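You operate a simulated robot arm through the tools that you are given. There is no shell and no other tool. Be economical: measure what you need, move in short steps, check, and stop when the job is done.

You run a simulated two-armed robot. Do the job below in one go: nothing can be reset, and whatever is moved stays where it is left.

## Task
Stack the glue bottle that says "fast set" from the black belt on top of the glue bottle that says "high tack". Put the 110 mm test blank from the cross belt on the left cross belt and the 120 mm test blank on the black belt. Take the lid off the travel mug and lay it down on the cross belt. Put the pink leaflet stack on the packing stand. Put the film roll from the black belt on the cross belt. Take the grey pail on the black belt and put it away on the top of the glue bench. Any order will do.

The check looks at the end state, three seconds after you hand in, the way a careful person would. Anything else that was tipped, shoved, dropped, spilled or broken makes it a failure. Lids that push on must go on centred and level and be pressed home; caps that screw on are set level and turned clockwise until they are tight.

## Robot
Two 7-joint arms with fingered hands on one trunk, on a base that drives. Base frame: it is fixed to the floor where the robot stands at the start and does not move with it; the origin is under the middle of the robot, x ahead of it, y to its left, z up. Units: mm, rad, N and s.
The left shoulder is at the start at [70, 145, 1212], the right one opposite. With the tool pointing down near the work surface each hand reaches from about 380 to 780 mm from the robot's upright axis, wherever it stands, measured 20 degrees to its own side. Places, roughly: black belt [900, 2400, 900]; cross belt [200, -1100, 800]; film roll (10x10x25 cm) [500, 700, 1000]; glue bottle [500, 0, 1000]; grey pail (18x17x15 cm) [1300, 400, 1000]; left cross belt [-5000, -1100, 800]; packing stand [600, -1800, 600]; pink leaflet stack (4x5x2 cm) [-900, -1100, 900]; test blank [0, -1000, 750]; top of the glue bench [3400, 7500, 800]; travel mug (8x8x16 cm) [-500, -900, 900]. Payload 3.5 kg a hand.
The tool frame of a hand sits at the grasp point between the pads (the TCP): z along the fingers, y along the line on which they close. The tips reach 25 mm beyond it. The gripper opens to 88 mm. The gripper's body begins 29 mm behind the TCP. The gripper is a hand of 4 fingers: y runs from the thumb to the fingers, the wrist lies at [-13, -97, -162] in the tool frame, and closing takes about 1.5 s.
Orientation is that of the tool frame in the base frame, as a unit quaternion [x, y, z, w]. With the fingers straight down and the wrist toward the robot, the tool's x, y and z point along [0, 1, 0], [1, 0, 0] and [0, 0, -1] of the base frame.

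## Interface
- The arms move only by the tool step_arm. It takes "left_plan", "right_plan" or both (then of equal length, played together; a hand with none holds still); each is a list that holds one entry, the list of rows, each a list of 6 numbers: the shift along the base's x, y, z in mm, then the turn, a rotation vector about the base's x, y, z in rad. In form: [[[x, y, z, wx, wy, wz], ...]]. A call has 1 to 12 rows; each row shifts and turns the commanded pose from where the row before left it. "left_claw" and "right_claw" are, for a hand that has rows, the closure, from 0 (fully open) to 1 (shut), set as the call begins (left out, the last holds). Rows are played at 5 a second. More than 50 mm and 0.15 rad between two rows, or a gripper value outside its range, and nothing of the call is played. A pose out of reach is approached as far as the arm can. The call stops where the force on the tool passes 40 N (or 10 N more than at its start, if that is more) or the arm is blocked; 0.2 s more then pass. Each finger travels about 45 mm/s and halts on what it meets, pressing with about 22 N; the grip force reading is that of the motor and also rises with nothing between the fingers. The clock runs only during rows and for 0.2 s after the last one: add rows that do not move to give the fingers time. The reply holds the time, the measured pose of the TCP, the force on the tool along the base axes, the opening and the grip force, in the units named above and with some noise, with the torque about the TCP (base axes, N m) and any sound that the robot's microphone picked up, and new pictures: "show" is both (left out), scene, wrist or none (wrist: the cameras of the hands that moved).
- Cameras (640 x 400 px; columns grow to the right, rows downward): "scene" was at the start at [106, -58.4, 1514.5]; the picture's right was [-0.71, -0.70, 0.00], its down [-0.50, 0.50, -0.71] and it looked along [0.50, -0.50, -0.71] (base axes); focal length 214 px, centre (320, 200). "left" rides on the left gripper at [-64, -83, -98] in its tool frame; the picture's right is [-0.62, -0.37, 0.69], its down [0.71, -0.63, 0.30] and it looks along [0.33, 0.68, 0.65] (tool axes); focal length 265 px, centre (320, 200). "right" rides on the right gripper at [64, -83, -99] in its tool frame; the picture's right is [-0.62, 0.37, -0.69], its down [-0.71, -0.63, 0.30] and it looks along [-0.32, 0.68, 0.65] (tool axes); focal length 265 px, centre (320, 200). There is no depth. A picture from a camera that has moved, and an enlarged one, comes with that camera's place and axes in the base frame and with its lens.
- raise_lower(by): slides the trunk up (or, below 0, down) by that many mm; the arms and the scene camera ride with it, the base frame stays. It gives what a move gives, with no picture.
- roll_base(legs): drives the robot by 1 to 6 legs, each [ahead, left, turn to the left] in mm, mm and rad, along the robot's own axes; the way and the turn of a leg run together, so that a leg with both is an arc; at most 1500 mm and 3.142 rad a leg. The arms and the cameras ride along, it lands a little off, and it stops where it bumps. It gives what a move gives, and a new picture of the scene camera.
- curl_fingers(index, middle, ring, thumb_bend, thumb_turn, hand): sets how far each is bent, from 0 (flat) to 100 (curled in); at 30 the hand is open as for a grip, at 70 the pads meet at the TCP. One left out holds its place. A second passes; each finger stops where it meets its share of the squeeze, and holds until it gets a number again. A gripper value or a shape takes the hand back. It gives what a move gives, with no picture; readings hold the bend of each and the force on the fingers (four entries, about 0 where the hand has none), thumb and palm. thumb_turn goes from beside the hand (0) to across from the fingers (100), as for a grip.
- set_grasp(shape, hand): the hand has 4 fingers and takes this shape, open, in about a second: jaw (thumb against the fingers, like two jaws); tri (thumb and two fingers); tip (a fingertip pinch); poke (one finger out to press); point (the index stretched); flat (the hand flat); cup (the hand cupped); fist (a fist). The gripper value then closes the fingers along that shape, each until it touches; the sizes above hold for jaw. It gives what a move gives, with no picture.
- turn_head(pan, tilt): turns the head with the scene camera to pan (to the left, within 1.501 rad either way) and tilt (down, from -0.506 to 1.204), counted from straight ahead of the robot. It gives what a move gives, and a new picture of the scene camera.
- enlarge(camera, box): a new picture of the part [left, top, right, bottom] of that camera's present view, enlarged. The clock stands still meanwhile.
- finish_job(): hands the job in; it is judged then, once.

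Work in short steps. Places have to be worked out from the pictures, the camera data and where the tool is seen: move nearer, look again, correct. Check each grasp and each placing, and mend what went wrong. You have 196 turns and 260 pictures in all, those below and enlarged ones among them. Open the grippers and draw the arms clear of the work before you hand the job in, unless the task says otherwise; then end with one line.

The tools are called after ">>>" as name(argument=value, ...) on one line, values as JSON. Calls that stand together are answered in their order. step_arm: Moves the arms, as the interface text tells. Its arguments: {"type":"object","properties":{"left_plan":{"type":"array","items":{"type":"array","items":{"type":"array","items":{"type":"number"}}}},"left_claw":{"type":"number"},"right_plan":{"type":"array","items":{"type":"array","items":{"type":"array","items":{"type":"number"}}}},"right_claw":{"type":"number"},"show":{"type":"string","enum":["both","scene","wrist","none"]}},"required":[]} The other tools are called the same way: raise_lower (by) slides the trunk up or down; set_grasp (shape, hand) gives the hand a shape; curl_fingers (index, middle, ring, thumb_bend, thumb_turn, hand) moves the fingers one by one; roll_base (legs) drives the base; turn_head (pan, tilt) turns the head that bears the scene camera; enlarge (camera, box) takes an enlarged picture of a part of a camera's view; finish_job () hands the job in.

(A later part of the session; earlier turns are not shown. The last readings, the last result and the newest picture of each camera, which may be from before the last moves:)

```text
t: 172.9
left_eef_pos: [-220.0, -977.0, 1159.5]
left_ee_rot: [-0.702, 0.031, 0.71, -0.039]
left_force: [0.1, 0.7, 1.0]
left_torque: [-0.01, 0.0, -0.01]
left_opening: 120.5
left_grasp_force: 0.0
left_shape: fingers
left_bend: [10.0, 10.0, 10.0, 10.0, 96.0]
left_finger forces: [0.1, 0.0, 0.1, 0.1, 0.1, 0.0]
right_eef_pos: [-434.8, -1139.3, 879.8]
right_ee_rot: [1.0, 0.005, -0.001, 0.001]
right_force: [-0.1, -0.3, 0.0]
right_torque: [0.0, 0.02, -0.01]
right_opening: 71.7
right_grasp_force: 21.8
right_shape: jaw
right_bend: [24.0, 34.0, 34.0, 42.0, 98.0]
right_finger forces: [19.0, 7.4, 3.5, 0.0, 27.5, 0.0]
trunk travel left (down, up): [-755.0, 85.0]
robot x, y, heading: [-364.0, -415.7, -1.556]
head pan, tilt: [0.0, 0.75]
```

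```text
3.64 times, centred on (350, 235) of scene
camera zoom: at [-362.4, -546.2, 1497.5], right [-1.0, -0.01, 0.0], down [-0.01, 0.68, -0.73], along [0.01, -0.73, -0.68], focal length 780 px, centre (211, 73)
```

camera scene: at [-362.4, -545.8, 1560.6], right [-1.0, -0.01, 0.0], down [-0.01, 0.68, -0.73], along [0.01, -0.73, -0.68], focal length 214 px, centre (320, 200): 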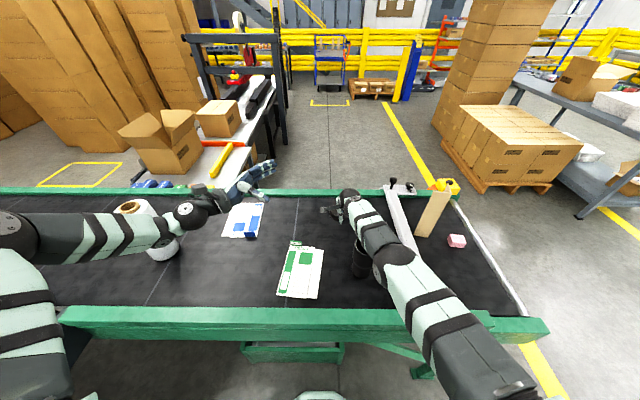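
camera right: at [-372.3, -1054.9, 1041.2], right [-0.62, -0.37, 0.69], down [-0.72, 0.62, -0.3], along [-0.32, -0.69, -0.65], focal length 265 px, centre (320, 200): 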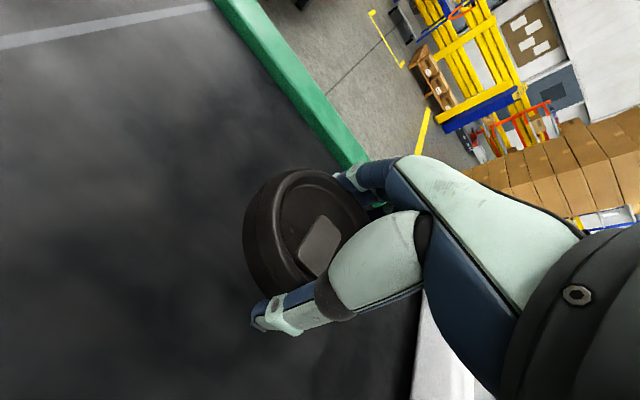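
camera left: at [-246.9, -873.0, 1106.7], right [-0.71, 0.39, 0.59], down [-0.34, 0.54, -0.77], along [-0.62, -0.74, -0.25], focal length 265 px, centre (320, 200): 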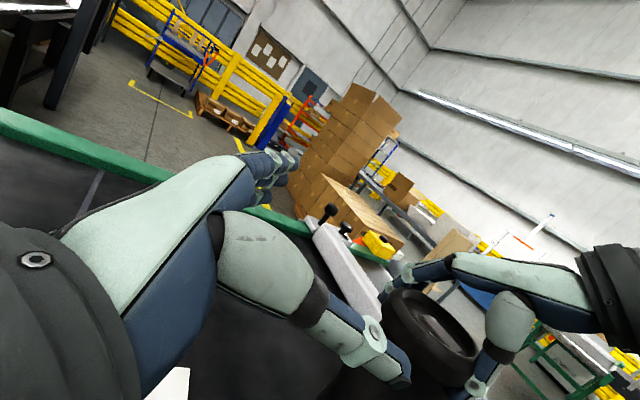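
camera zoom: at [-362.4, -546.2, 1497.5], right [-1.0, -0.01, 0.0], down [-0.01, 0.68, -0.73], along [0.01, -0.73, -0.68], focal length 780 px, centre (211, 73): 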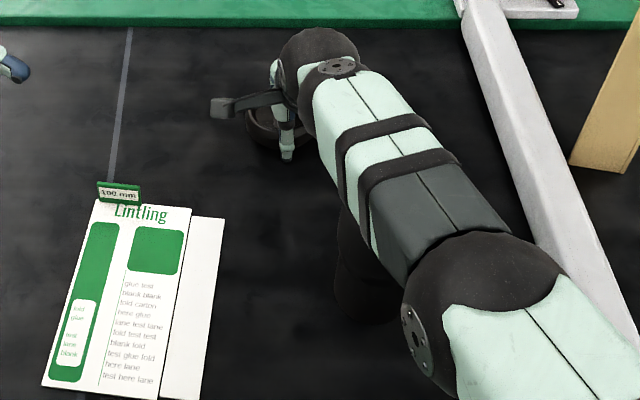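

>>> raise_lower(by=-3)

>>> raise_lower(by=-3)

```text
t: 173.5
left_eef_pos: [-219.9, -977.9, 1156.3]
left_ee_rot: [-0.703, 0.031, 0.71, -0.04]
left_force: [-0.3, 0.5, 0.0]
left_torque: [0.03, -0.02, 0.0]
left_opening: 120.3
left_grasp_force: 0.1
left_shape: fingers
left_bend: [10.0, 10.0, 10.0, 10.0, 96.0]
left_finger forces: [0.0, 0.0, 0.1, 0.0, 0.0, 0.1]
right_eef_pos: [-436.1, -1139.3, 877.0]
right_ee_rot: [1.0, 0.005, -0.001, 0.0]
right_force: [0.0, -0.9, 0.8]
right_torque: [0.02, -0.03, 0.01]
right_opening: 71.7
right_grasp_force: 21.6
right_shape: jaw
right_bend: [24.0, 34.0, 34.0, 42.0, 98.0]
right_finger forces: [18.8, 7.5, 3.5, 0.1, 27.6, 0.0]
trunk travel left (down, up): [-752.0, 88.0]
robot x, y, heading: [-365.5, -413.3, -1.555]
head pan, tilt: [0.0, 0.75]
```

```text
t: 174.0
left_eef_pos: [-220.5, -975.9, 1154.3]
left_ee_rot: [-0.702, 0.03, 0.71, -0.04]
left_force: [0.0, 0.1, 0.2]
left_torque: [0.02, 0.02, 0.02]
left_opening: 120.3
left_grasp_force: 0.1
left_shape: fingers
left_bend: [10.0, 10.0, 10.0, 10.0, 96.0]
left_finger forces: [0.0, 0.0, 0.0, 0.0, 0.0, 0.0]
right_eef_pos: [-435.0, -1139.6, 875.9]
right_ee_rot: [1.0, 0.005, -0.001, 0.002]
right_force: [0.3, 1.0, 5.2]
right_torque: [-0.18, 0.03, -0.01]
right_opening: 71.8
right_grasp_force: 22.1
right_shape: jaw
right_bend: [24.0, 34.0, 34.0, 42.0, 98.0]
right_finger forces: [19.1, 12.9, 3.4, 0.0, 28.2, 0.1]
trunk travel left (down, up): [-749.0, 91.0]
robot x, y, heading: [-361.8, -411.1, -1.554]
head pan, tilt: [0.0, 0.75]
```

Contact at last (5 N). I open the right hand and raise the trunk.

>>> curl_fingers(hand="right", index=10, middle=10, ring=10, thumb_bend=10, thumb_turn=100)

>>> raise_lower(by=90)

>>> step_arm(right_plan=[[[-10, 0, 40, 0, 0, 0], [-20, 20, 40, 0, 0, 0], [-30, 30, 20, 0, 0, 0], [-30, 40, 0, 0, 0, 0], [-30, 40, 0, 0, 0, 0], [-30, 40, 0, 0, 0, 0], [0, 40, 0, 0, 0, 0]]], show="both")

```text
t: 175.0
left_eef_pos: [-220.0, -976.9, 1153.2]
left_ee_rot: [-0.702, 0.03, 0.71, -0.04]
left_force: [-0.3, 0.0, 1.0]
left_torque: [-0.02, 0.02, 0.03]
left_opening: 120.2
left_grasp_force: 0.0
left_shape: fingers
left_bend: [10.0, 10.0, 10.0, 10.0, 96.0]
left_finger forces: [0.1, 0.1, 0.1, 0.1, 0.0, 0.0]
right_eef_pos: [-435.0, -1139.7, 873.7]
right_ee_rot: [1.0, 0.005, -0.001, -0.001]
right_force: [-0.5, -0.6, -0.1]
right_torque: [0.0, 0.0, 0.02]
right_opening: 120.3
right_grasp_force: 0.1
right_shape: fingers
right_bend: [10.0, 10.0, 10.0, 10.0, 96.0]
right_finger forces: [0.0, 0.0, 0.0, 0.0, 0.0, 0.1]
trunk travel left (down, up): [-749.0, 91.0]
robot x, y, heading: [-363.2, -411.0, -1.555]
head pan, tilt: [0.0, 0.75]
```

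```text
t: 176.2
left_eef_pos: [-220.9, -977.3, 1243.6]
left_ee_rot: [-0.702, 0.031, 0.711, -0.04]
left_force: [-0.6, -0.7, 0.6]
left_torque: [-0.02, -0.01, 0.03]
left_opening: 120.4
left_grasp_force: 0.1
left_shape: fingers
left_bend: [10.0, 10.0, 10.0, 10.0, 96.0]
left_finger forces: [0.0, 0.0, 0.0, 0.1, 0.1, 0.0]
right_eef_pos: [-435.2, -1139.8, 963.9]
right_ee_rot: [1.0, 0.005, -0.001, 0.0]
right_force: [-0.1, 0.0, 0.2]
right_torque: [0.01, 0.03, -0.02]
right_opening: 120.2
right_grasp_force: 0.0
right_shape: fingers
right_bend: [10.0, 10.0, 10.0, 10.0, 96.0]
right_finger forces: [0.1, 0.0, 0.0, 0.0, 0.0, 0.0]
trunk travel left (down, up): [-839.0, 1.0]
robot x, y, heading: [-362.8, -410.5, -1.56]
head pan, tilt: [0.0, 0.75]
```

```text
t: 177.8
left_eef_pos: [-218.7, -974.5, 1244.2]
left_ee_rot: [-0.703, 0.032, 0.71, -0.041]
left_force: [-0.1, 0.8, 1.0]
left_torque: [-0.03, 0.0, 0.02]
left_opening: 120.3
left_grasp_force: 0.0
left_shape: fingers
left_bend: [10.0, 10.0, 10.0, 10.0, 96.0]
left_finger forces: [0.0, 0.0, 0.0, 0.0, 0.0, 0.0]
right_eef_pos: [-585.1, -926.0, 1063.3]
right_ee_rot: [1.0, 0.004, -0.001, 0.002]
right_force: [-0.8, 0.0, -0.4]
right_torque: [-0.05, 0.0, -0.03]
right_opening: 120.0
right_grasp_force: 0.0
right_shape: fingers
right_bend: [10.0, 10.0, 10.0, 10.0, 96.0]
right_finger forces: [0.1, 0.0, 0.0, 0.0, 0.0, 0.0]
trunk travel left (down, up): [-839.0, 1.0]
robot x, y, heading: [-361.2, -413.5, -1.558]
head pan, tilt: [0.0, 0.75]
camera scene: at [-361.8, -543.9, 1581.7], right [-1.0, -0.01, 0.0], down [-0.01, 0.68, -0.73], along [0.01, -0.73, -0.68], focal length 214 px, centre (320, 200)
camera right: at [-522.0, -840.6, 1162.2], right [-0.62, -0.37, 0.69], down [-0.72, 0.62, -0.31], along [-0.32, -0.69, -0.65], focal length 265 px, centre (320, 200)
```

scene: 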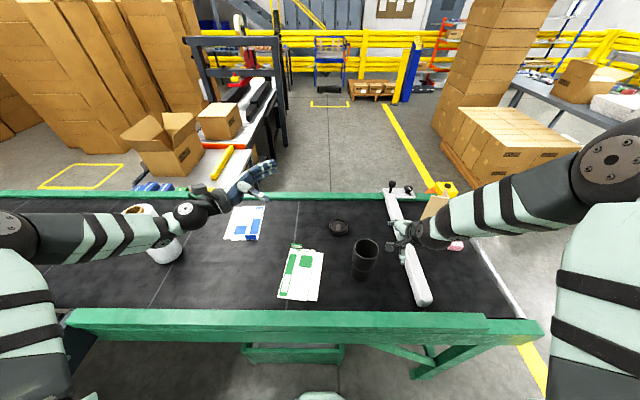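
right: 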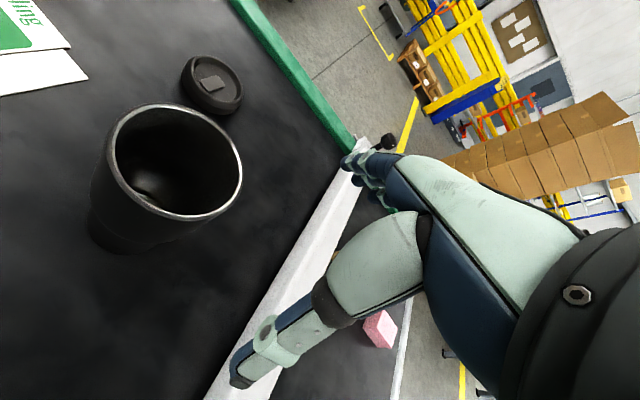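

The lid lies flat on the belt beside the upright mug. I raise the right hand, and turn the left hand back to pointing down.

>>> step_arm(left_plan=[[[0, 0, 0, 0, -0.143, 0], [0, 0, 0, 0, -0.143, 0], [0, 0, 0, 0, -0.143, 0], [0, 0, 0, 0, -0.143, 0], [0, 0, 0, 0, -0.143, 0], [0, 0, 0, 0, -0.143, 0], [0, 0, 0, 0, -0.143, 0], [0, 0, 0, 0, -0.143, 0], [0, 0, 0, 0, -0.143, 0], [0, 0, 0, 0, -0.143, 0], [0, 0, 0, 0, -0.14, 0]]], right_plan=[[[0, 0, 30, 0, 0, 0], [0, 0, 40, 0, 0, 0], [0, 0, 40, 0, 0, 0], [0, 0, 40, 0, 0, 0], [-30, 20, 40, 0, 0, 0], [-30, 20, 20, 0, 0, 0], [-30, 30, 0, 0, 0, 0], [-30, 30, 0, 0, 0, 0], [-30, 30, 0, 0, 0, 0], [0, 30, 0, 0, 0, 0], [0, 0, 0, 0, 0, 0]]], left_claw=0.3, right_claw=0.2)

```text
refused: row 5 steps farther than a row can; nothing moved
```

>>> step_arm(left_plan=[[[0, 0, 0, 0, -0.143, 0], [0, 0, 0, 0, -0.143, 0], [0, 0, 0, 0, -0.143, 0], [0, 0, 0, 0, -0.143, 0], [0, 0, 0, 0, -0.143, 0], [0, 0, 0, 0, -0.143, 0], [0, 0, 0, 0, -0.143, 0], [0, 0, 0, 0, -0.143, 0], [0, 0, 0, 0, -0.143, 0], [0, 0, 0, 0, -0.143, 0], [0, 0, 0, 0, -0.14, 0]]], right_plan=[[[0, 0, 30, 0, 0, 0], [0, 0, 40, 0, 0, 0], [0, 0, 40, 0, 0, 0], [0, 0, 40, 0, 0, 0], [-25, 20, 30, 0, 0, 0], [-30, 20, 20, 0, 0, 0], [-30, 30, 0, 0, 0, 0], [-30, 30, 0, 0, 0, 0], [-30, 30, 0, 0, 0, 0], [0, 30, 0, 0, 0, 0], [0, 0, 0, 0, 0, 0]]], left_claw=0.3, right_claw=0.2)

>>> enlarge(camera="scene", box=[200, 180, 380, 320])

```text
t: 180.2
left_eef_pos: [-221.9, -976.2, 1243.2]
left_ee_rot: [0.999, -0.05, -0.004, 0.007]
left_force: [-0.1, -0.1, -0.1]
left_torque: [0.04, 0.0, -0.01]
left_opening: 61.9
left_grasp_force: 0.0
left_shape: jaw
left_bend: [27.0, 37.0, 34.0, 58.0, 99.0]
left_finger forces: [0.0, 0.0, 0.1, 0.0, 0.1, 0.1]
right_eef_pos: [-731.3, -769.4, 1264.1]
right_ee_rot: [1.0, 0.005, 0.0, 0.001]
right_force: [0.3, -0.5, 0.5]
right_torque: [-0.01, 0.0, -0.01]
right_opening: 70.4
right_grasp_force: 0.1
right_shape: jaw
right_bend: [27.0, 34.0, 31.0, 49.0, 99.0]
right_finger forces: [0.0, 0.1, 0.0, 0.0, 0.0, 0.1]
right hand out of reach, approached as far as the arm can: row 5
trunk travel left (down, up): [-839.0, 1.0]
robot x, y, heading: [-362.0, -409.0, -1.559]
head pan, tilt: [0.0, 0.75]
camera scene: at [-364.5, -545.5, 1581.6], right [-1.0, -0.01, 0.0], down [-0.01, 0.68, -0.73], along [0.01, -0.73, -0.68], focal length 214 px, centre (320, 200)
camera right: at [-668.3, -684.5, 1363.1], right [-0.62, -0.37, 0.69], down [-0.72, 0.62, -0.3], along [-0.32, -0.69, -0.65], focal length 265 px, centre (320, 200)
camera left: at [-276.6, -886.4, 1340.8], right [-0.59, 0.42, -0.69], down [0.77, 0.55, -0.32], along [0.25, -0.72, -0.65], focal length 265 px, centre (320, 200)
```

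scene: 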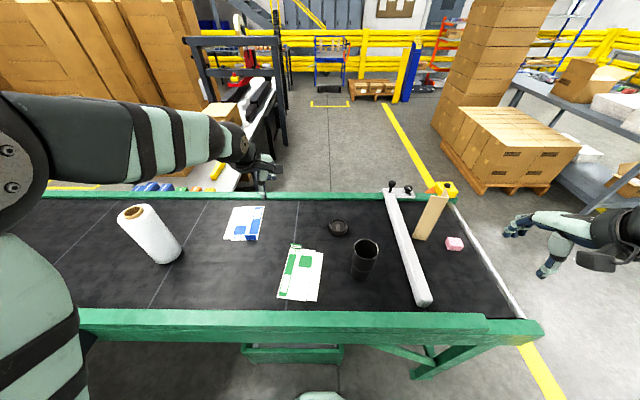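
right: 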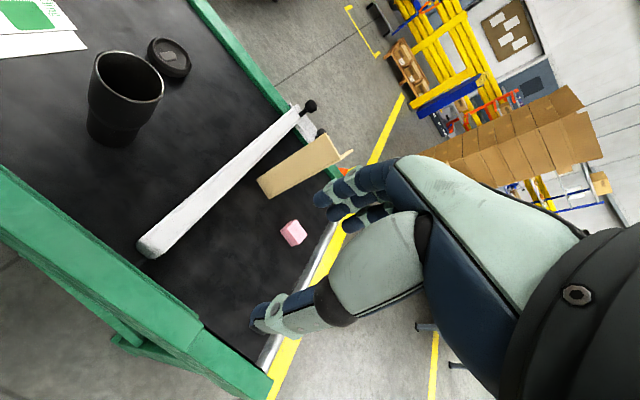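
left: 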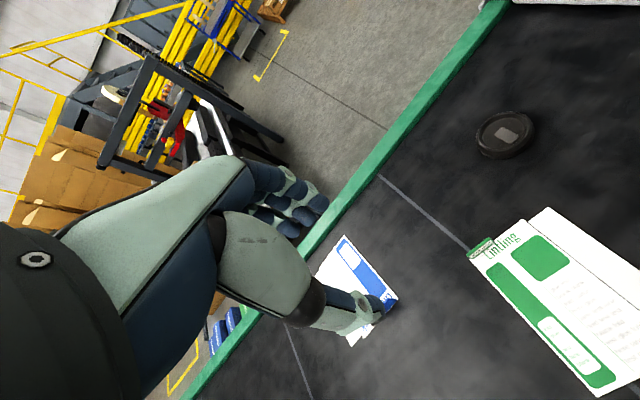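

```text
2.86 times, centred on (290, 250) of scene
camera zoom: at [-364.5, -545.5, 1581.6], right [-1.0, -0.01, 0.0], down [-0.01, 0.68, -0.73], along [0.01, -0.73, -0.68], focal length 613 px, centre (406, 57)
```

zoom: 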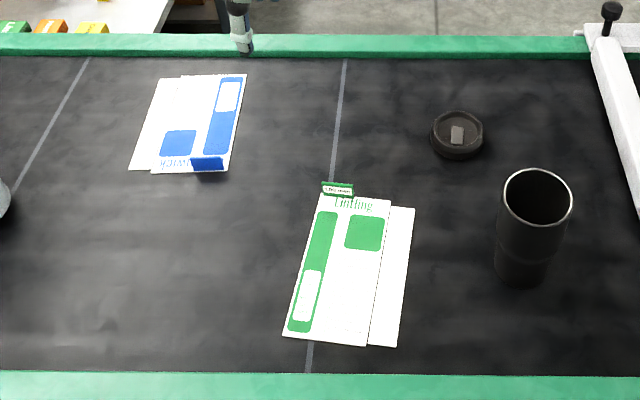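

The scene is tidy. The blue blank's tag is near [-76, -1087]. I lower the trunk 80 mm for reach and bring the left hand above it, turning 0.23 rad to match its angle.

>>> raise_lower(by=-80)

>>> step_arm(left_plan=[[[29, -22, -30, 0, 0, 0.046], [29, -22, -30, 0, 0, 0.046], [29, -22, -30, 0, 0, 0.046], [29, -22, -30, 0, 0, 0.046], [29, -22, -30, 0, 0, 0.046], [0, 0, -20, 0, 0, 0], [0, 0, 0, 0, 0, 0]]])

>>> enlarge(camera="scene", box=[200, 170, 300, 260])

```text
t: 181.4
left_eef_pos: [-222.2, -976.7, 1163.7]
left_ee_rot: [0.999, -0.05, -0.006, 0.008]
left_force: [-0.5, -0.1, -0.2]
left_torque: [0.02, -0.01, -0.01]
left_opening: 61.8
left_grasp_force: 0.0
left_shape: jaw
left_bend: [27.0, 37.0, 34.0, 58.0, 99.0]
left_finger forces: [0.1, 0.1, 0.1, 0.0, 0.1, 0.0]
right_eef_pos: [-729.9, -769.5, 1183.8]
right_ee_rot: [1.0, 0.004, -0.001, -0.001]
right_force: [0.0, 0.5, -0.7]
right_torque: [0.0, -0.01, 0.02]
right_opening: 70.8
right_grasp_force: 0.1
right_shape: jaw
right_bend: [27.0, 34.0, 31.0, 49.0, 99.0]
right_finger forces: [0.0, 0.0, 0.0, 0.0, 0.0, 0.1]
trunk travel left (down, up): [-759.0, 81.0]
robot x, y, heading: [-363.7, -407.4, -1.56]
head pan, tilt: [0.0, 0.75]
```

```text
t: 183.0
left_eef_pos: [-74.9, -1085.6, 992.1]
left_ee_rot: [0.998, 0.066, -0.005, 0.008]
left_force: [0.4, 0.6, 0.0]
left_torque: [-0.02, 0.02, -0.01]
left_opening: 61.9
left_grasp_force: 0.0
left_shape: jaw
left_bend: [27.0, 37.0, 34.0, 58.0, 99.0]
left_finger forces: [0.0, 0.0, 0.1, 0.0, 0.0, 0.0]
right_eef_pos: [-729.1, -768.3, 1185.4]
right_ee_rot: [1.0, 0.004, -0.001, 0.0]
right_force: [0.2, -0.2, -0.7]
right_torque: [0.01, -0.02, 0.02]
right_opening: 70.8
right_grasp_force: 0.0
right_shape: jaw
right_bend: [27.0, 34.0, 31.0, 49.0, 99.0]
right_finger forces: [0.0, 0.0, 0.0, 0.0, 0.1, 0.0]
trunk travel left (down, up): [-759.0, 81.0]
robot x, y, heading: [-364.7, -411.9, -1.557]
head pan, tilt: [0.0, 0.75]
camera scene: at [-363.0, -545.2, 1501.6], right [-1.0, -0.01, 0.0], down [-0.01, 0.68, -0.73], along [0.01, -0.73, -0.68], focal length 214 px, centre (320, 200)
camera left: at [-147.4, -1010.7, 1090.2], right [-0.67, 0.27, -0.69], down [0.62, 0.71, -0.32], along [0.4, -0.65, -0.65], focal length 265 px, centre (320, 200)
```

scene: 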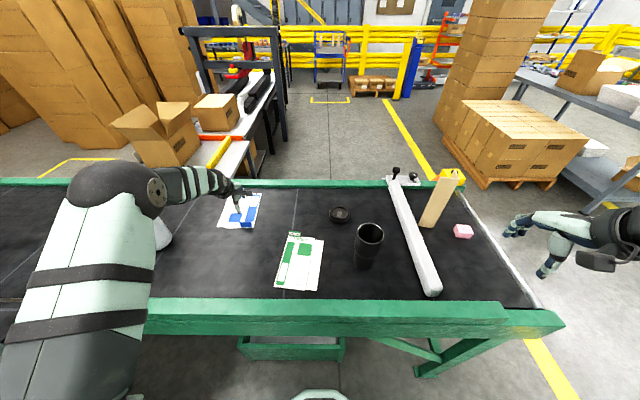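
left: 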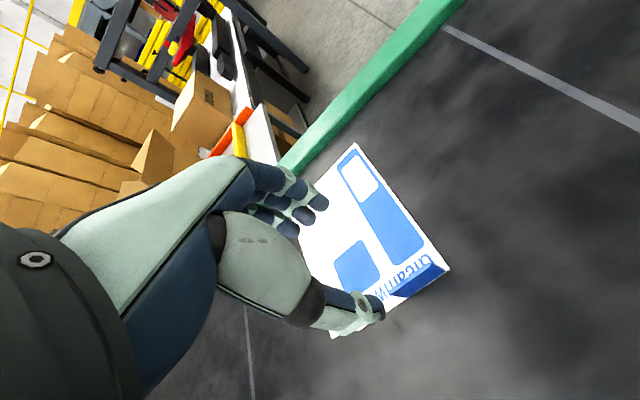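

```text
4.44 times, centred on (250, 215) of scene
camera zoom: at [-363.0, -545.2, 1501.6], right [-1.0, -0.01, 0.0], down [-0.01, 0.68, -0.73], along [0.01, -0.73, -0.68], focal length 953 px, centre (631, 133)
```

zoom: 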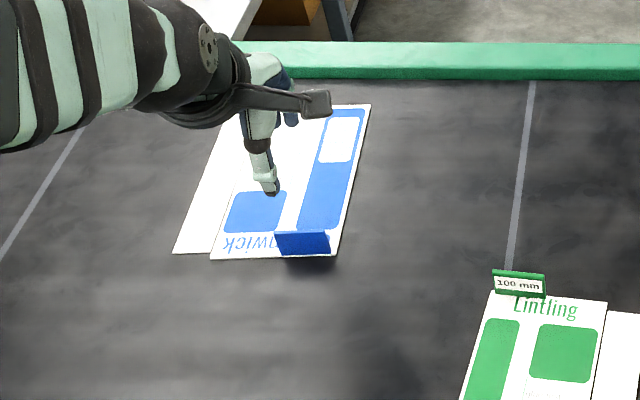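

The tag is right under the TCP ([-74, -1085]). I lower to the belt.

>>> step_arm(left_plan=[[[0, 0, -30, 0, 0, 0], [0, 0, -30, 0, 0, 0], [0, 0, -25, 0, 0, 0], [0, 0, -15, 0, 0, 0], [0, 0, -6, 0, 0, 0], [0, 0, 0, 0, 0, 0]]], show="wrist")

>>> enlarge(camera="scene", box=[210, 175, 280, 245])

```text
t: 184.4
left_eef_pos: [-76.5, -1086.9, 887.4]
left_ee_rot: [0.998, 0.065, -0.005, 0.007]
left_force: [0.5, -0.3, 0.7]
left_torque: [-0.01, 0.0, 0.0]
left_opening: 61.8
left_grasp_force: 0.0
left_shape: jaw
left_bend: [27.0, 37.0, 34.0, 58.0, 99.0]
left_finger forces: [0.0, 0.0, 0.0, 0.0, 0.0, 0.0]
right_eef_pos: [-731.1, -769.2, 1185.4]
right_ee_rot: [1.0, 0.005, -0.001, 0.0]
right_force: [0.6, 0.5, -0.2]
right_torque: [0.0, -0.03, -0.02]
right_opening: 70.4
right_grasp_force: 0.1
right_shape: jaw
right_bend: [27.0, 34.0, 31.0, 49.0, 99.0]
right_finger forces: [0.0, 0.0, 0.1, 0.1, 0.0, 0.0]
trunk travel left (down, up): [-759.0, 81.0]
robot x, y, heading: [-360.7, -413.8, -1.56]
head pan, tilt: [0.0, 0.75]
camera left: at [-148.8, -1011.3, 985.2], right [-0.67, 0.27, -0.69], down [0.62, 0.71, -0.32], along [0.4, -0.65, -0.65], focal length 265 px, centre (320, 200)
```

left: 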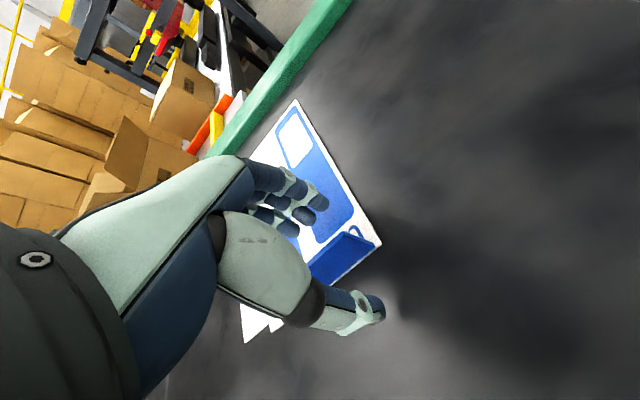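

```text
5.71 times, centred on (245, 210) of scene
camera zoom: at [-362.7, -545.5, 1501.6], right [-1.0, -0.01, 0.0], down [-0.01, 0.68, -0.73], along [0.01, -0.73, -0.68], focal length 1226 px, centre (749, 143)
```

zoom: 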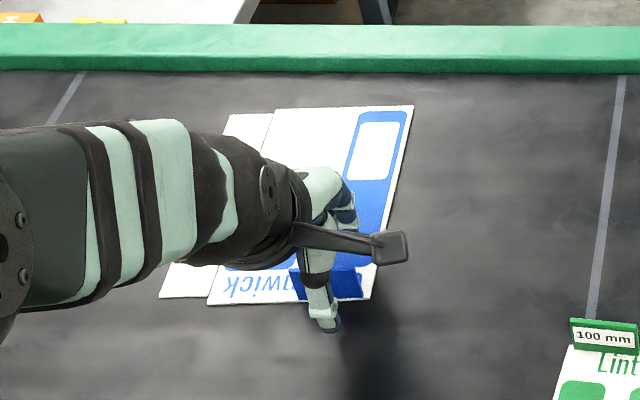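

Thumb and fingers straddle the tag. I close, then lift a little.

>>> step_arm(left_plan=[[[0, 0, -2, 0, 0, 0], [0, 0, 0, 0, 0, 0], [0, 0, 0, 0, 0, 0], [0, 0, 0, 0, 0, 0], [0, 0, 0, 0, 0, 0], [0, 0, 0, 0, 0, 0], [0, 0, 8, 0, 0, 0], [0, 0, 12, 0, 0, 0]]], left_claw=1, show="wrist")

```text
t: 186.2
left_eef_pos: [-75.1, -1085.2, 904.6]
left_ee_rot: [0.998, 0.066, -0.004, 0.007]
left_force: [-0.9, -0.3, -0.7]
left_torque: [0.01, -0.01, 0.01]
left_opening: 0.0
left_grasp_force: 22.1
left_shape: jaw
left_bend: [70.0, 70.0, 70.0, 71.0, 100.0]
left_finger forces: [13.4, 5.0, 2.2, 0.1, 20.7, 0.0]
right_eef_pos: [-730.7, -770.1, 1184.5]
right_ee_rot: [1.0, 0.005, -0.001, 0.0]
right_force: [0.2, 0.2, -0.7]
right_torque: [0.0, 0.0, 0.03]
right_opening: 70.8
right_grasp_force: 0.1
right_shape: jaw
right_bend: [27.0, 34.0, 31.0, 49.0, 99.0]
right_finger forces: [0.0, 0.0, 0.1, 0.0, 0.0, 0.0]
trunk travel left (down, up): [-759.0, 81.0]
robot x, y, heading: [-357.0, -412.5, -1.558]
head pan, tilt: [0.0, 0.75]
camera left: at [-147.8, -1009.9, 1002.0], right [-0.67, 0.27, -0.69], down [0.62, 0.71, -0.32], along [0.4, -0.65, -0.65], focal length 265 px, centre (320, 200)
```

left: 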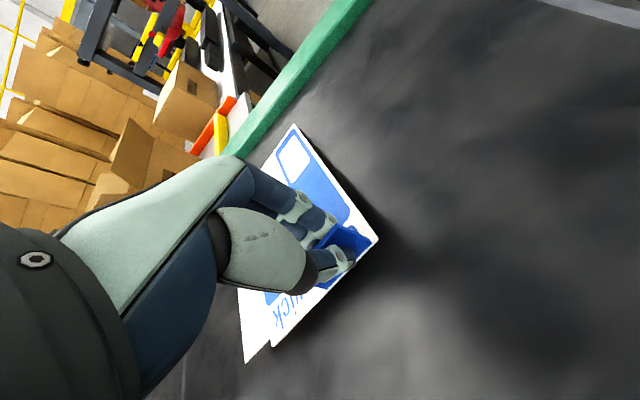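

It comes up with the hand. I lift it clear of the far rail, then draw it back.

>>> step_arm(left_plan=[[[0, 5, 25, 0, 0, 0], [0, 5, 35, 0, 0, 0], [0, 5, 40, 0, 0, 0], [0, 10, 40, 0, 0, 0], [0, 20, 40, 0, 0, 0], [-20, 30, 30, 0, 0, 0], [-30, 30, 20, 0, 0, 0], [-30, 30, 0, 0, 0, 0]]])

>>> enlarge(camera="scene", box=[150, 150, 330, 260])

```text
t: 188.0
left_eef_pos: [-156.1, -949.2, 1138.3]
left_ee_rot: [0.998, 0.066, -0.005, 0.008]
left_force: [-0.5, 0.0, -1.2]
left_torque: [0.04, 0.03, 0.01]
left_opening: 0.0
left_grasp_force: 22.1
left_shape: jaw
left_bend: [70.0, 70.0, 70.0, 71.0, 100.0]
left_finger forces: [14.3, 4.7, 2.2, 0.0, 21.2, 0.0]
right_eef_pos: [-732.1, -769.6, 1184.0]
right_ee_rot: [1.0, 0.005, 0.0, 0.002]
right_force: [-0.2, -0.7, 0.2]
right_torque: [0.0, 0.02, 0.01]
right_opening: 70.3
right_grasp_force: 0.1
right_shape: jaw
right_bend: [27.0, 34.0, 31.0, 49.0, 99.0]
right_finger forces: [0.0, 0.0, 0.0, 0.0, 0.0, 0.0]
trunk travel left (down, up): [-759.0, 81.0]
robot x, y, heading: [-362.6, -413.0, -1.558]
head pan, tilt: [0.0, 0.75]
camera scene: at [-364.1, -544.1, 1501.7], right [-1.0, -0.01, 0.0], down [-0.01, 0.68, -0.73], along [0.01, -0.73, -0.68], focal length 214 px, centre (320, 200)
camera left: at [-228.2, -873.6, 1236.1], right [-0.67, 0.27, -0.69], down [0.62, 0.71, -0.32], along [0.41, -0.65, -0.65], focal length 265 px, centre (320, 200)
```

scene: 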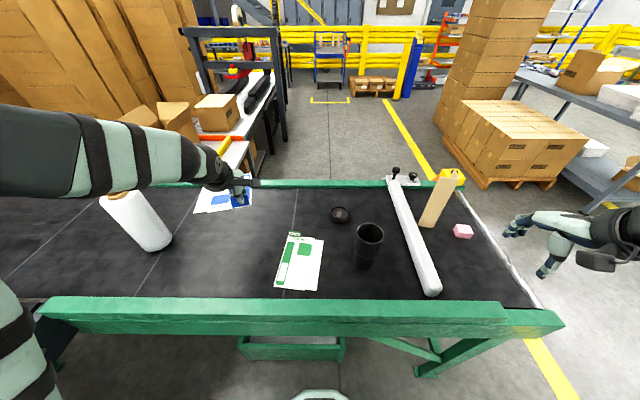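
left: 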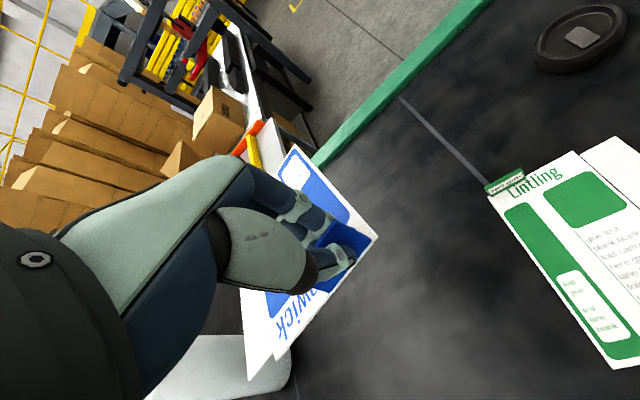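

```text
3.56 times, centred on (240, 205) of scene
camera zoom: at [-364.1, -544.1, 1501.7], right [-1.0, -0.01, 0.0], down [-0.01, 0.68, -0.73], along [0.01, -0.73, -0.68], focal length 763 px, centre (604, 182)
```

zoom: 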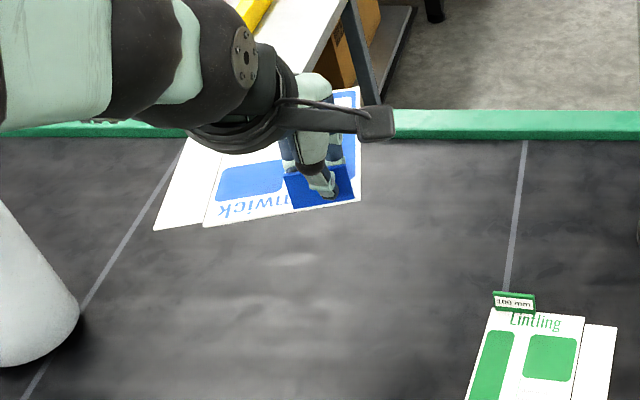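

Blue blank held. Now I drive right so the right hand can reach the pink leaflet stack at about [-896, -1062].

>>> roll_base(legs=[[0, -285, 0]])

>>> turn_head(pan=-0.4, tilt=0.85)

```text
t: 190.0
left_eef_pos: [-441.3, -954.2, 1137.5]
left_ee_rot: [0.998, 0.064, -0.007, 0.008]
left_force: [0.6, 0.7, -0.2]
left_torque: [0.05, 0.01, 0.0]
left_opening: 0.0
left_grasp_force: 22.3
left_shape: jaw
left_bend: [70.0, 70.0, 70.0, 71.0, 100.0]
left_finger forces: [14.4, 4.7, 2.2, 0.1, 21.2, 0.1]
right_eef_pos: [-1016.5, -770.5, 1185.7]
right_ee_rot: [1.0, 0.003, -0.002, 0.0]
right_force: [0.1, 0.9, -0.3]
right_torque: [-0.03, 0.0, -0.01]
right_opening: 70.5
right_grasp_force: 0.1
right_shape: jaw
right_bend: [27.0, 34.0, 31.0, 49.0, 99.0]
right_finger forces: [0.1, 0.0, 0.1, 0.0, 0.0, 0.0]
trunk travel left (down, up): [-759.0, 81.0]
robot x, y, heading: [-650.1, -415.4, -1.559]
head pan, tilt: [0.0, 0.75]
camera scene: at [-648.2, -548.5, 1501.6], right [-1.0, -0.01, 0.0], down [-0.01, 0.68, -0.73], along [0.01, -0.73, -0.68], focal length 214 px, centre (320, 200)
```

scene: 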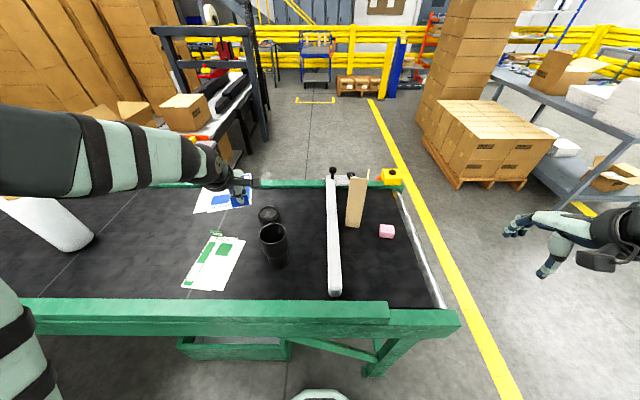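

```text
t: 190.9
left_eef_pos: [-442.6, -955.3, 1138.5]
left_ee_rot: [0.998, 0.064, -0.005, 0.008]
left_force: [-0.7, 0.4, -0.3]
left_torque: [0.04, 0.02, -0.02]
left_opening: 0.0
left_grasp_force: 21.8
left_shape: jaw
left_bend: [70.0, 70.0, 70.0, 71.0, 100.0]
left_finger forces: [14.4, 4.5, 2.2, 0.0, 21.2, 0.0]
right_eef_pos: [-1018.0, -771.3, 1184.7]
right_ee_rot: [1.0, 0.004, -0.001, 0.0]
right_force: [0.3, 0.0, -0.5]
right_torque: [0.02, 0.0, -0.02]
right_opening: 70.9
right_grasp_force: 0.0
right_shape: jaw
right_bend: [27.0, 34.0, 31.0, 49.0, 99.0]
right_finger forces: [0.1, 0.1, 0.0, 0.0, 0.1, 0.0]
trunk travel left (down, up): [-759.0, 81.0]
robot x, y, heading: [-650.1, -417.4, -1.558]
head pan, tilt: [-0.4, 0.85]
camera scene: at [-681.6, -537.9, 1493.6], right [-0.92, 0.38, 0.0], down [0.29, 0.69, -0.66], along [-0.25, -0.61, -0.75], focal length 214 px, centre (320, 200)
```

scene: 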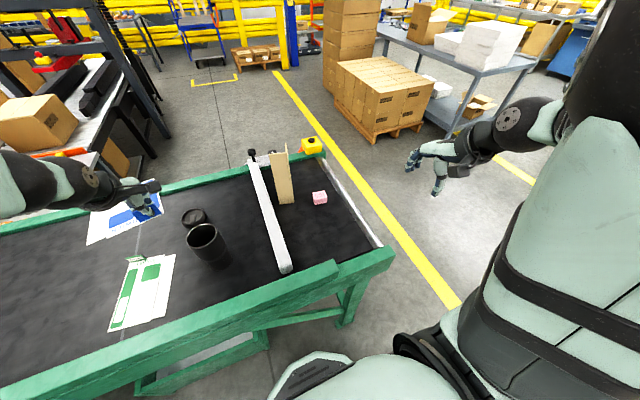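

Pink stack is at about [-893, -1065]. I check its orientation and move the right hand above it.

>>> enlarge(camera="scene", box=[260, 130, 360, 230])

>>> step_arm(right_plan=[[[13, -29, 0, 0, 0, 0], [13, -29, 0, 0, 0, 0], [13, -29, -15, 0, 0, 0], [13, -29, -20, 0, 0, 0], [13, -29, -25, 0, 0, 0], [12, -29, -25, 0, 0, 0], [12, -29, -25, 0, 0, 0], [12, -30, -25, 0, 0, 0], [12, -30, -25, 0, 0, 0], [12, -30, -20, 0, 0, 0], [0, 0, 0, 0, 0, 0]]], right_claw=0)

```text
4.00 times, centred on (310, 180) of scene
camera zoom: at [-681.6, -537.9, 1493.6], right [-0.92, 0.38, 0.0], down [0.29, 0.69, -0.66], along [-0.25, -0.61, -0.75], focal length 858 px, centre (360, 280)
```

zoom: 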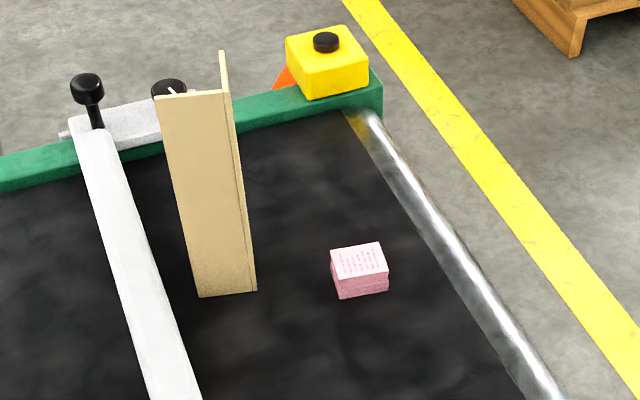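

```text
t: 193.3
left_eef_pos: [-443.1, -953.3, 1137.5]
left_ee_rot: [0.998, 0.063, -0.005, 0.007]
left_force: [0.8, 0.2, -0.5]
left_torque: [0.02, 0.02, -0.02]
left_opening: 0.2
left_grasp_force: 21.8
left_shape: jaw
left_bend: [70.0, 70.0, 70.0, 71.0, 100.0]
left_finger forces: [14.5, 4.7, 2.2, 0.0, 21.1, 0.1]
right_eef_pos: [-893.1, -1061.7, 1005.0]
right_ee_rot: [1.0, 0.003, -0.001, 0.001]
right_force: [-0.6, 0.1, 0.6]
right_torque: [-0.01, 0.01, 0.0]
right_opening: 87.8
right_grasp_force: 0.0
right_shape: jaw
right_bend: [30.0, 30.0, 30.0, 30.0, 98.0]
right_finger forces: [0.0, 0.0, 0.1, 0.1, 0.1, 0.1]
trunk travel left (down, up): [-759.0, 81.0]
robot x, y, heading: [-647.5, -414.4, -1.563]
head pan, tilt: [-0.4, 0.85]
camera scene: at [-681.0, -537.0, 1493.6], right [-0.92, 0.38, 0.0], down [0.29, 0.69, -0.66], along [-0.25, -0.61, -0.75], focal length 214 px, centre (320, 200)
camera right: at [-829.9, -978.1, 1103.5], right [-0.62, -0.37, 0.69], down [-0.72, 0.63, -0.3], along [-0.32, -0.69, -0.65], focal length 265 px, centre (320, 200)
```

scene: 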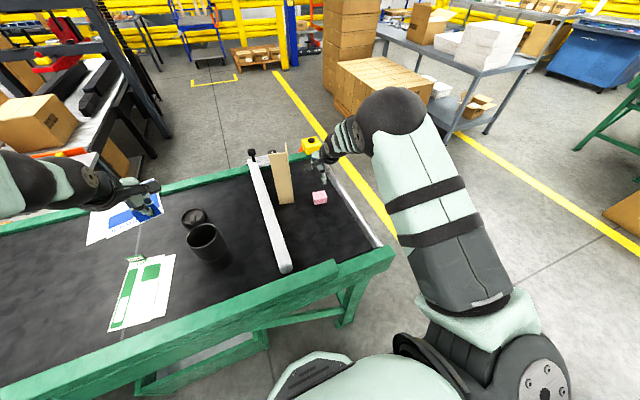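
right: 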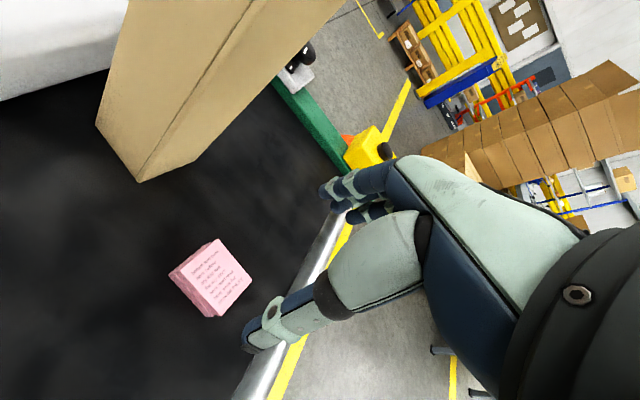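

The stack is right under the TCP. I lower to the belt and close.

>>> step_arm(right_plan=[[[-1, 0, -35, 0, 0, 0], [-1, 0, -35, 0, 0, 0], [0, 0, -30, 0, 0, 0], [0, 0, -18, 0, 0, 0], [0, 0, -4, 0, 0, 0], [0, 0, 0, 0, 0, 0]]], show="wrist")

```text
t: 194.7
left_eef_pos: [-442.8, -954.2, 1138.0]
left_ee_rot: [0.998, 0.065, -0.006, 0.008]
left_force: [0.4, 0.0, -0.4]
left_torque: [-0.01, 0.06, 0.0]
left_opening: 0.0
left_grasp_force: 21.7
left_shape: jaw
left_bend: [70.0, 70.0, 70.0, 71.0, 100.0]
left_finger forces: [14.4, 4.6, 2.2, 0.1, 21.2, 0.0]
right_eef_pos: [-893.8, -1064.0, 883.8]
right_ee_rot: [1.0, 0.003, -0.001, 0.0]
right_force: [0.3, -0.5, 0.3]
right_torque: [0.01, -0.03, 0.02]
right_opening: 87.8
right_grasp_force: 0.0
right_shape: jaw
right_bend: [30.0, 30.0, 30.0, 30.0, 98.0]
right_finger forces: [0.0, 0.0, 0.1, 0.0, 0.0, 0.1]
trunk travel left (down, up): [-759.0, 81.0]
robot x, y, heading: [-651.1, -411.7, -1.559]
head pan, tilt: [-0.4, 0.85]
camera right: at [-831.3, -979.3, 981.5], right [-0.62, -0.37, 0.69], down [-0.72, 0.63, -0.3], along [-0.32, -0.69, -0.65], focal length 265 px, centre (320, 200)
```

right: 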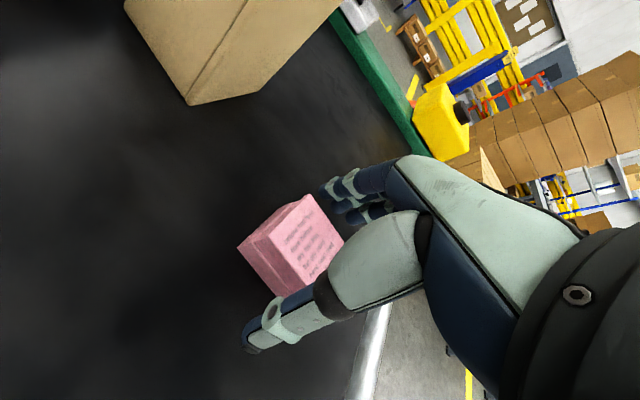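

>>> step_arm(right_plan=[[[0, 0, 0, 0, 0, 0], [0, 0, 0, 0, 0, 0], [0, 0, 0, 0, 0, 0], [0, 0, 0, 0, 0, 0], [0, 0, 0, 0, 0, 0], [0, 0, 0, 0, 0, 0], [0, 0, 10, 0, 0, 0], [0, 0, 20, 0, 0, 0]]], right_claw=1, show="wrist")

```text
t: 196.5
left_eef_pos: [-442.7, -953.2, 1137.9]
left_ee_rot: [0.998, 0.063, -0.006, 0.007]
left_force: [-0.1, -1.0, -1.3]
left_torque: [0.02, 0.06, 0.01]
left_opening: 0.0
left_grasp_force: 21.9
left_shape: jaw
left_bend: [70.0, 70.0, 70.0, 71.0, 100.0]
left_finger forces: [14.4, 4.7, 2.2, 0.0, 21.2, 0.0]
right_eef_pos: [-895.1, -1061.2, 910.9]
right_ee_rot: [1.0, 0.004, -0.001, -0.001]
right_force: [0.0, 0.4, -1.2]
right_torque: [0.0, 0.01, 0.02]
right_opening: 34.9
right_grasp_force: 21.6
right_shape: jaw
right_bend: [74.0, 51.0, 51.0, 73.0, 100.0]
right_finger forces: [11.1, 6.1, 2.4, 0.0, 19.8, 0.0]
trunk travel left (down, up): [-759.0, 81.0]
robot x, y, heading: [-648.4, -413.0, -1.561]
head pan, tilt: [-0.4, 0.85]
camera right: at [-831.5, -977.5, 1011.0], right [-0.62, -0.37, 0.69], down [-0.72, 0.62, -0.3], along [-0.32, -0.69, -0.65], focal length 265 px, centre (320, 200)
```

right: 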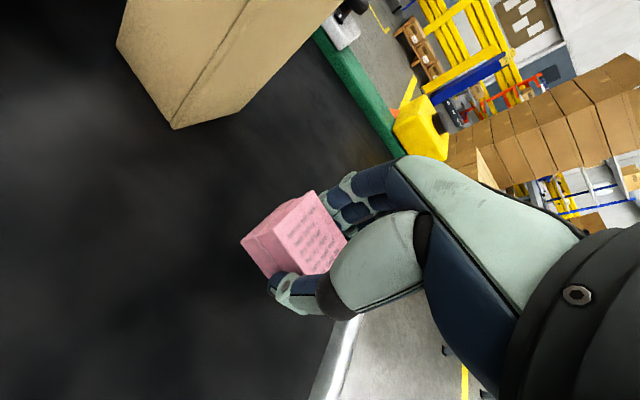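

The pink stack is held. I lift it, pull it in, and look toward the packing stand to plan the way.

>>> step_arm(right_plan=[[[0, 5, 40, 0, 0, 0], [0, 5, 40, 0, 0, 0], [0, 10, 40, 0, 0, 0], [0, 20, 40, 0, 0, 0], [0, 30, 35, 0, 0, 0], [0, 40, 25, 0, 0, 0], [10, 45, 0, 0, 0, 0], [20, 45, 0, 0, 0, 0], [20, 40, 0, 0, 0, 0]]], show="wrist")

>>> turn_head(pan=0.75, tilt=0.3)

>>> turn_head(pan=-0.7, tilt=0.4)

```text
t: 198.5
left_eef_pos: [-440.1, -953.8, 1138.6]
left_ee_rot: [0.998, 0.065, -0.006, 0.007]
left_force: [-0.6, -0.5, -0.4]
left_torque: [0.02, 0.02, 0.01]
left_opening: 0.2
left_grasp_force: 22.0
left_shape: jaw
left_bend: [70.0, 70.0, 70.0, 71.0, 100.0]
left_finger forces: [14.3, 4.6, 2.2, 0.1, 21.3, 0.0]
right_eef_pos: [-856.2, -843.4, 1114.1]
right_ee_rot: [1.0, 0.002, 0.008, 0.001]
right_force: [-0.4, 0.2, -0.2]
right_torque: [-0.03, -0.02, 0.02]
right_opening: 34.6
right_grasp_force: 22.0
right_shape: jaw
right_bend: [74.0, 51.0, 52.0, 73.0, 100.0]
right_finger forces: [11.1, 6.0, 2.2, 0.0, 19.7, 0.0]
right hand out of reach, approached as far as the arm can: row 9
trunk travel left (down, up): [-759.0, 81.0]
robot x, y, heading: [-647.3, -415.9, -1.558]
head pan, tilt: [-0.4, 0.85]
camera right: at [-794.6, -758.5, 1213.7], right [-0.63, -0.37, 0.68], down [-0.71, 0.63, -0.32], along [-0.31, -0.69, -0.66], focal length 265 px, centre (320, 200)
```

right: 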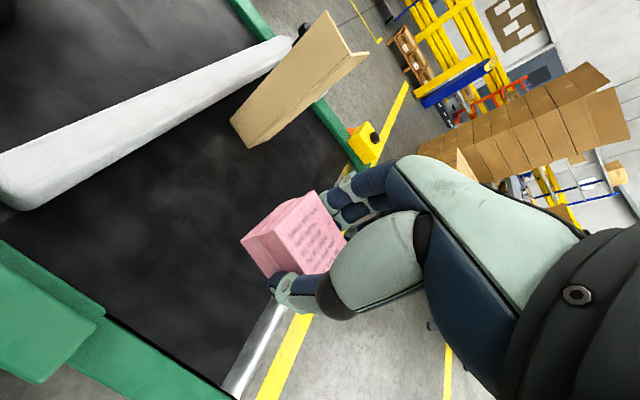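

```text
t: 199.8
left_eef_pos: [-443.5, -953.6, 1137.6]
left_ee_rot: [0.998, 0.064, -0.006, 0.008]
left_force: [-0.2, -0.2, -0.1]
left_torque: [0.02, -0.01, -0.01]
left_opening: 0.1
left_grasp_force: 21.7
left_shape: jaw
left_bend: [70.0, 70.0, 70.0, 71.0, 100.0]
left_finger forces: [14.4, 4.7, 2.2, 0.1, 21.2, 0.0]
right_eef_pos: [-857.6, -843.0, 1114.1]
right_ee_rot: [1.0, 0.002, 0.007, 0.0]
right_force: [0.0, -0.4, -0.8]
right_torque: [-0.03, -0.04, -0.01]
right_opening: 34.5
right_grasp_force: 21.8
right_shape: jaw
right_bend: [74.0, 51.0, 53.0, 73.0, 100.0]
right_finger forces: [11.4, 5.8, 4.1, 0.0, 19.8, 0.0]
trunk travel left (down, up): [-759.0, 81.0]
robot x, y, heading: [-653.9, -411.4, -1.56]
head pan, tilt: [0.75, 0.3]
camera scene: at [-587.6, -533.6, 1541.9], right [-0.73, -0.69, 0.0], down [-0.2, 0.22, -0.96], along [0.66, -0.69, -0.3], focal length 214 px, centre (320, 200)
```

scene: 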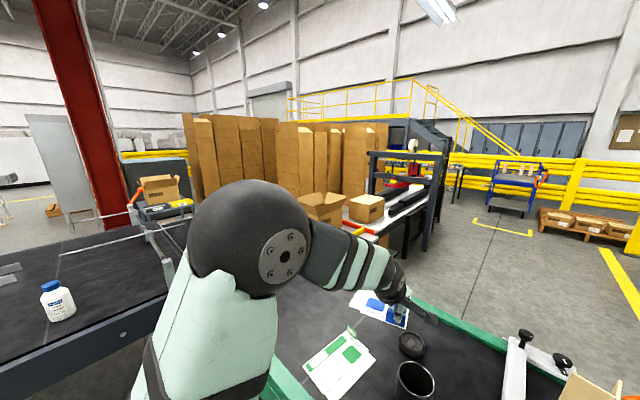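

```text
t: 201.4
left_eef_pos: [-443.0, -954.7, 1137.7]
left_ee_rot: [0.998, 0.064, -0.006, 0.008]
left_force: [0.3, -0.3, -0.2]
left_torque: [0.04, 0.03, 0.0]
left_opening: 0.1
left_grasp_force: 22.1
left_shape: jaw
left_bend: [70.0, 70.0, 70.0, 71.0, 100.0]
left_finger forces: [14.4, 4.7, 2.2, 0.0, 21.2, 0.0]
right_eef_pos: [-857.2, -843.9, 1113.2]
right_ee_rot: [1.0, 0.003, 0.007, 0.0]
right_force: [0.5, -0.6, -0.1]
right_torque: [0.01, 0.03, -0.02]
right_opening: 34.6
right_grasp_force: 22.1
right_shape: jaw
right_bend: [74.0, 51.0, 53.0, 73.0, 100.0]
right_finger forces: [11.3, 5.9, 4.1, 0.1, 19.8, 0.1]
trunk travel left (down, up): [-759.0, 81.0]
robot x, y, heading: [-651.4, -414.6, -1.559]
head pan, tilt: [-0.7, 0.4]
camera scene: at [-710.2, -537.1, 1532.7], right [-0.77, 0.64, 0.0], down [0.25, 0.3, -0.92], along [-0.59, -0.71, -0.39], focal length 214 px, centre (320, 200)
```

scene: 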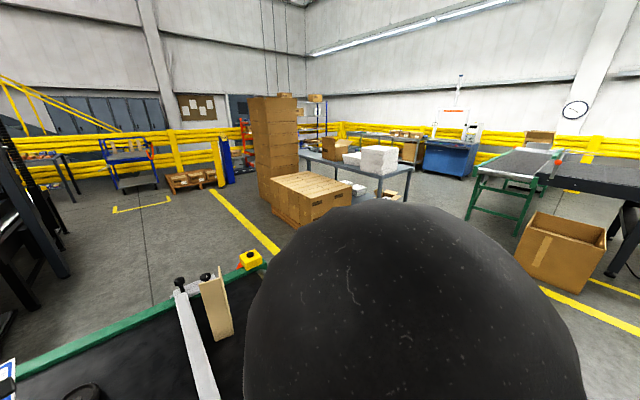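

The way round: back off, strafe past the belt's open end (x≈-1050), go south, and turn east to face the packing stand.

>>> roll_base(legs=[[-350, 0, 0], [0, -920, 0]])

>>> turn_head(pan=0, tilt=0.4)

```text
t: 208.2
left_eef_pos: [-1369.1, -611.1, 1137.4]
left_ee_rot: [0.997, 0.081, -0.006, 0.007]
left_force: [0.8, -0.6, -0.3]
left_torque: [-0.02, 0.03, -0.01]
left_opening: 0.1
left_grasp_force: 22.4
left_shape: jaw
left_bend: [70.0, 70.0, 70.0, 71.0, 100.0]
left_finger forces: [14.4, 4.6, 2.3, 0.1, 21.2, 0.0]
right_eef_pos: [-1788.7, -513.9, 1113.9]
right_ee_rot: [1.0, 0.019, 0.007, 0.0]
right_force: [0.0, -0.2, -0.6]
right_torque: [-0.01, -0.02, 0.01]
right_opening: 34.4
right_grasp_force: 21.7
right_shape: jaw
right_bend: [74.0, 51.0, 53.0, 73.0, 100.0]
right_finger forces: [11.4, 5.9, 4.1, 0.1, 19.9, 0.0]
trunk travel left (down, up): [-759.0, 81.0]
robot x, y, heading: [-1592.6, -79.7, -1.531]
head pan, tilt: [-0.7, 0.4]
camera scene: at [-1650.6, -203.3, 1532.7], right [-0.79, 0.61, 0.0], down [0.24, 0.31, -0.92], along [-0.56, -0.73, -0.39], focal length 214 px, centre (320, 200)
```

scene: 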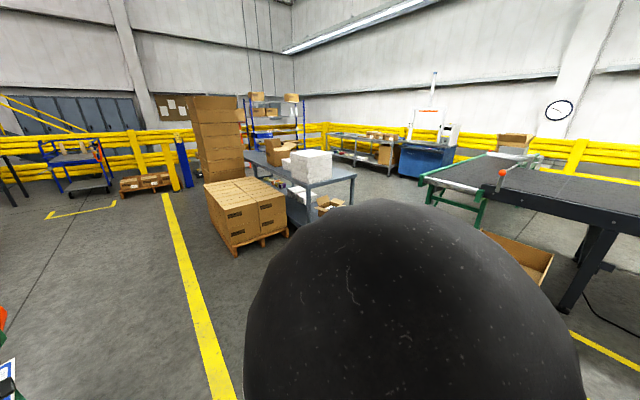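

```text
t: 209.3
left_eef_pos: [-1370.7, -611.5, 1137.9]
left_ee_rot: [0.997, 0.081, -0.005, 0.008]
left_force: [-0.5, 0.2, -0.3]
left_torque: [0.03, 0.05, 0.0]
left_opening: 0.0
left_grasp_force: 21.4
left_shape: jaw
left_bend: [70.0, 70.0, 70.0, 71.0, 100.0]
left_finger forces: [14.4, 4.6, 2.1, 0.0, 21.2, 0.0]
right_eef_pos: [-1788.2, -513.3, 1113.7]
right_ee_rot: [1.0, 0.019, 0.009, 0.0]
right_force: [0.0, -0.3, -0.5]
right_torque: [-0.02, 0.02, 0.0]
right_opening: 34.7
right_grasp_force: 22.2
right_shape: jaw
right_bend: [74.0, 51.0, 53.0, 73.0, 100.0]
right_finger forces: [11.4, 5.8, 4.1, 0.0, 19.8, 0.0]
trunk travel left (down, up): [-759.0, 81.0]
robot x, y, heading: [-1591.9, -76.3, -1.528]
head pan, tilt: [0.0, 0.4]
camera scene: at [-1590.8, -222.5, 1532.7], right [-1.0, -0.04, 0.0], down [-0.02, 0.39, -0.92], along [0.04, -0.92, -0.39], focal length 214 px, centre (320, 200)
```

scene: 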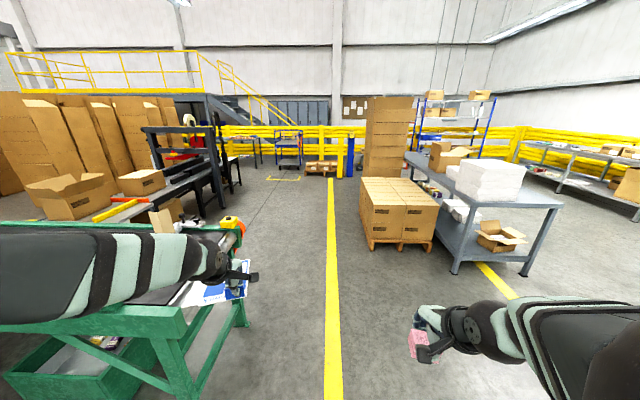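

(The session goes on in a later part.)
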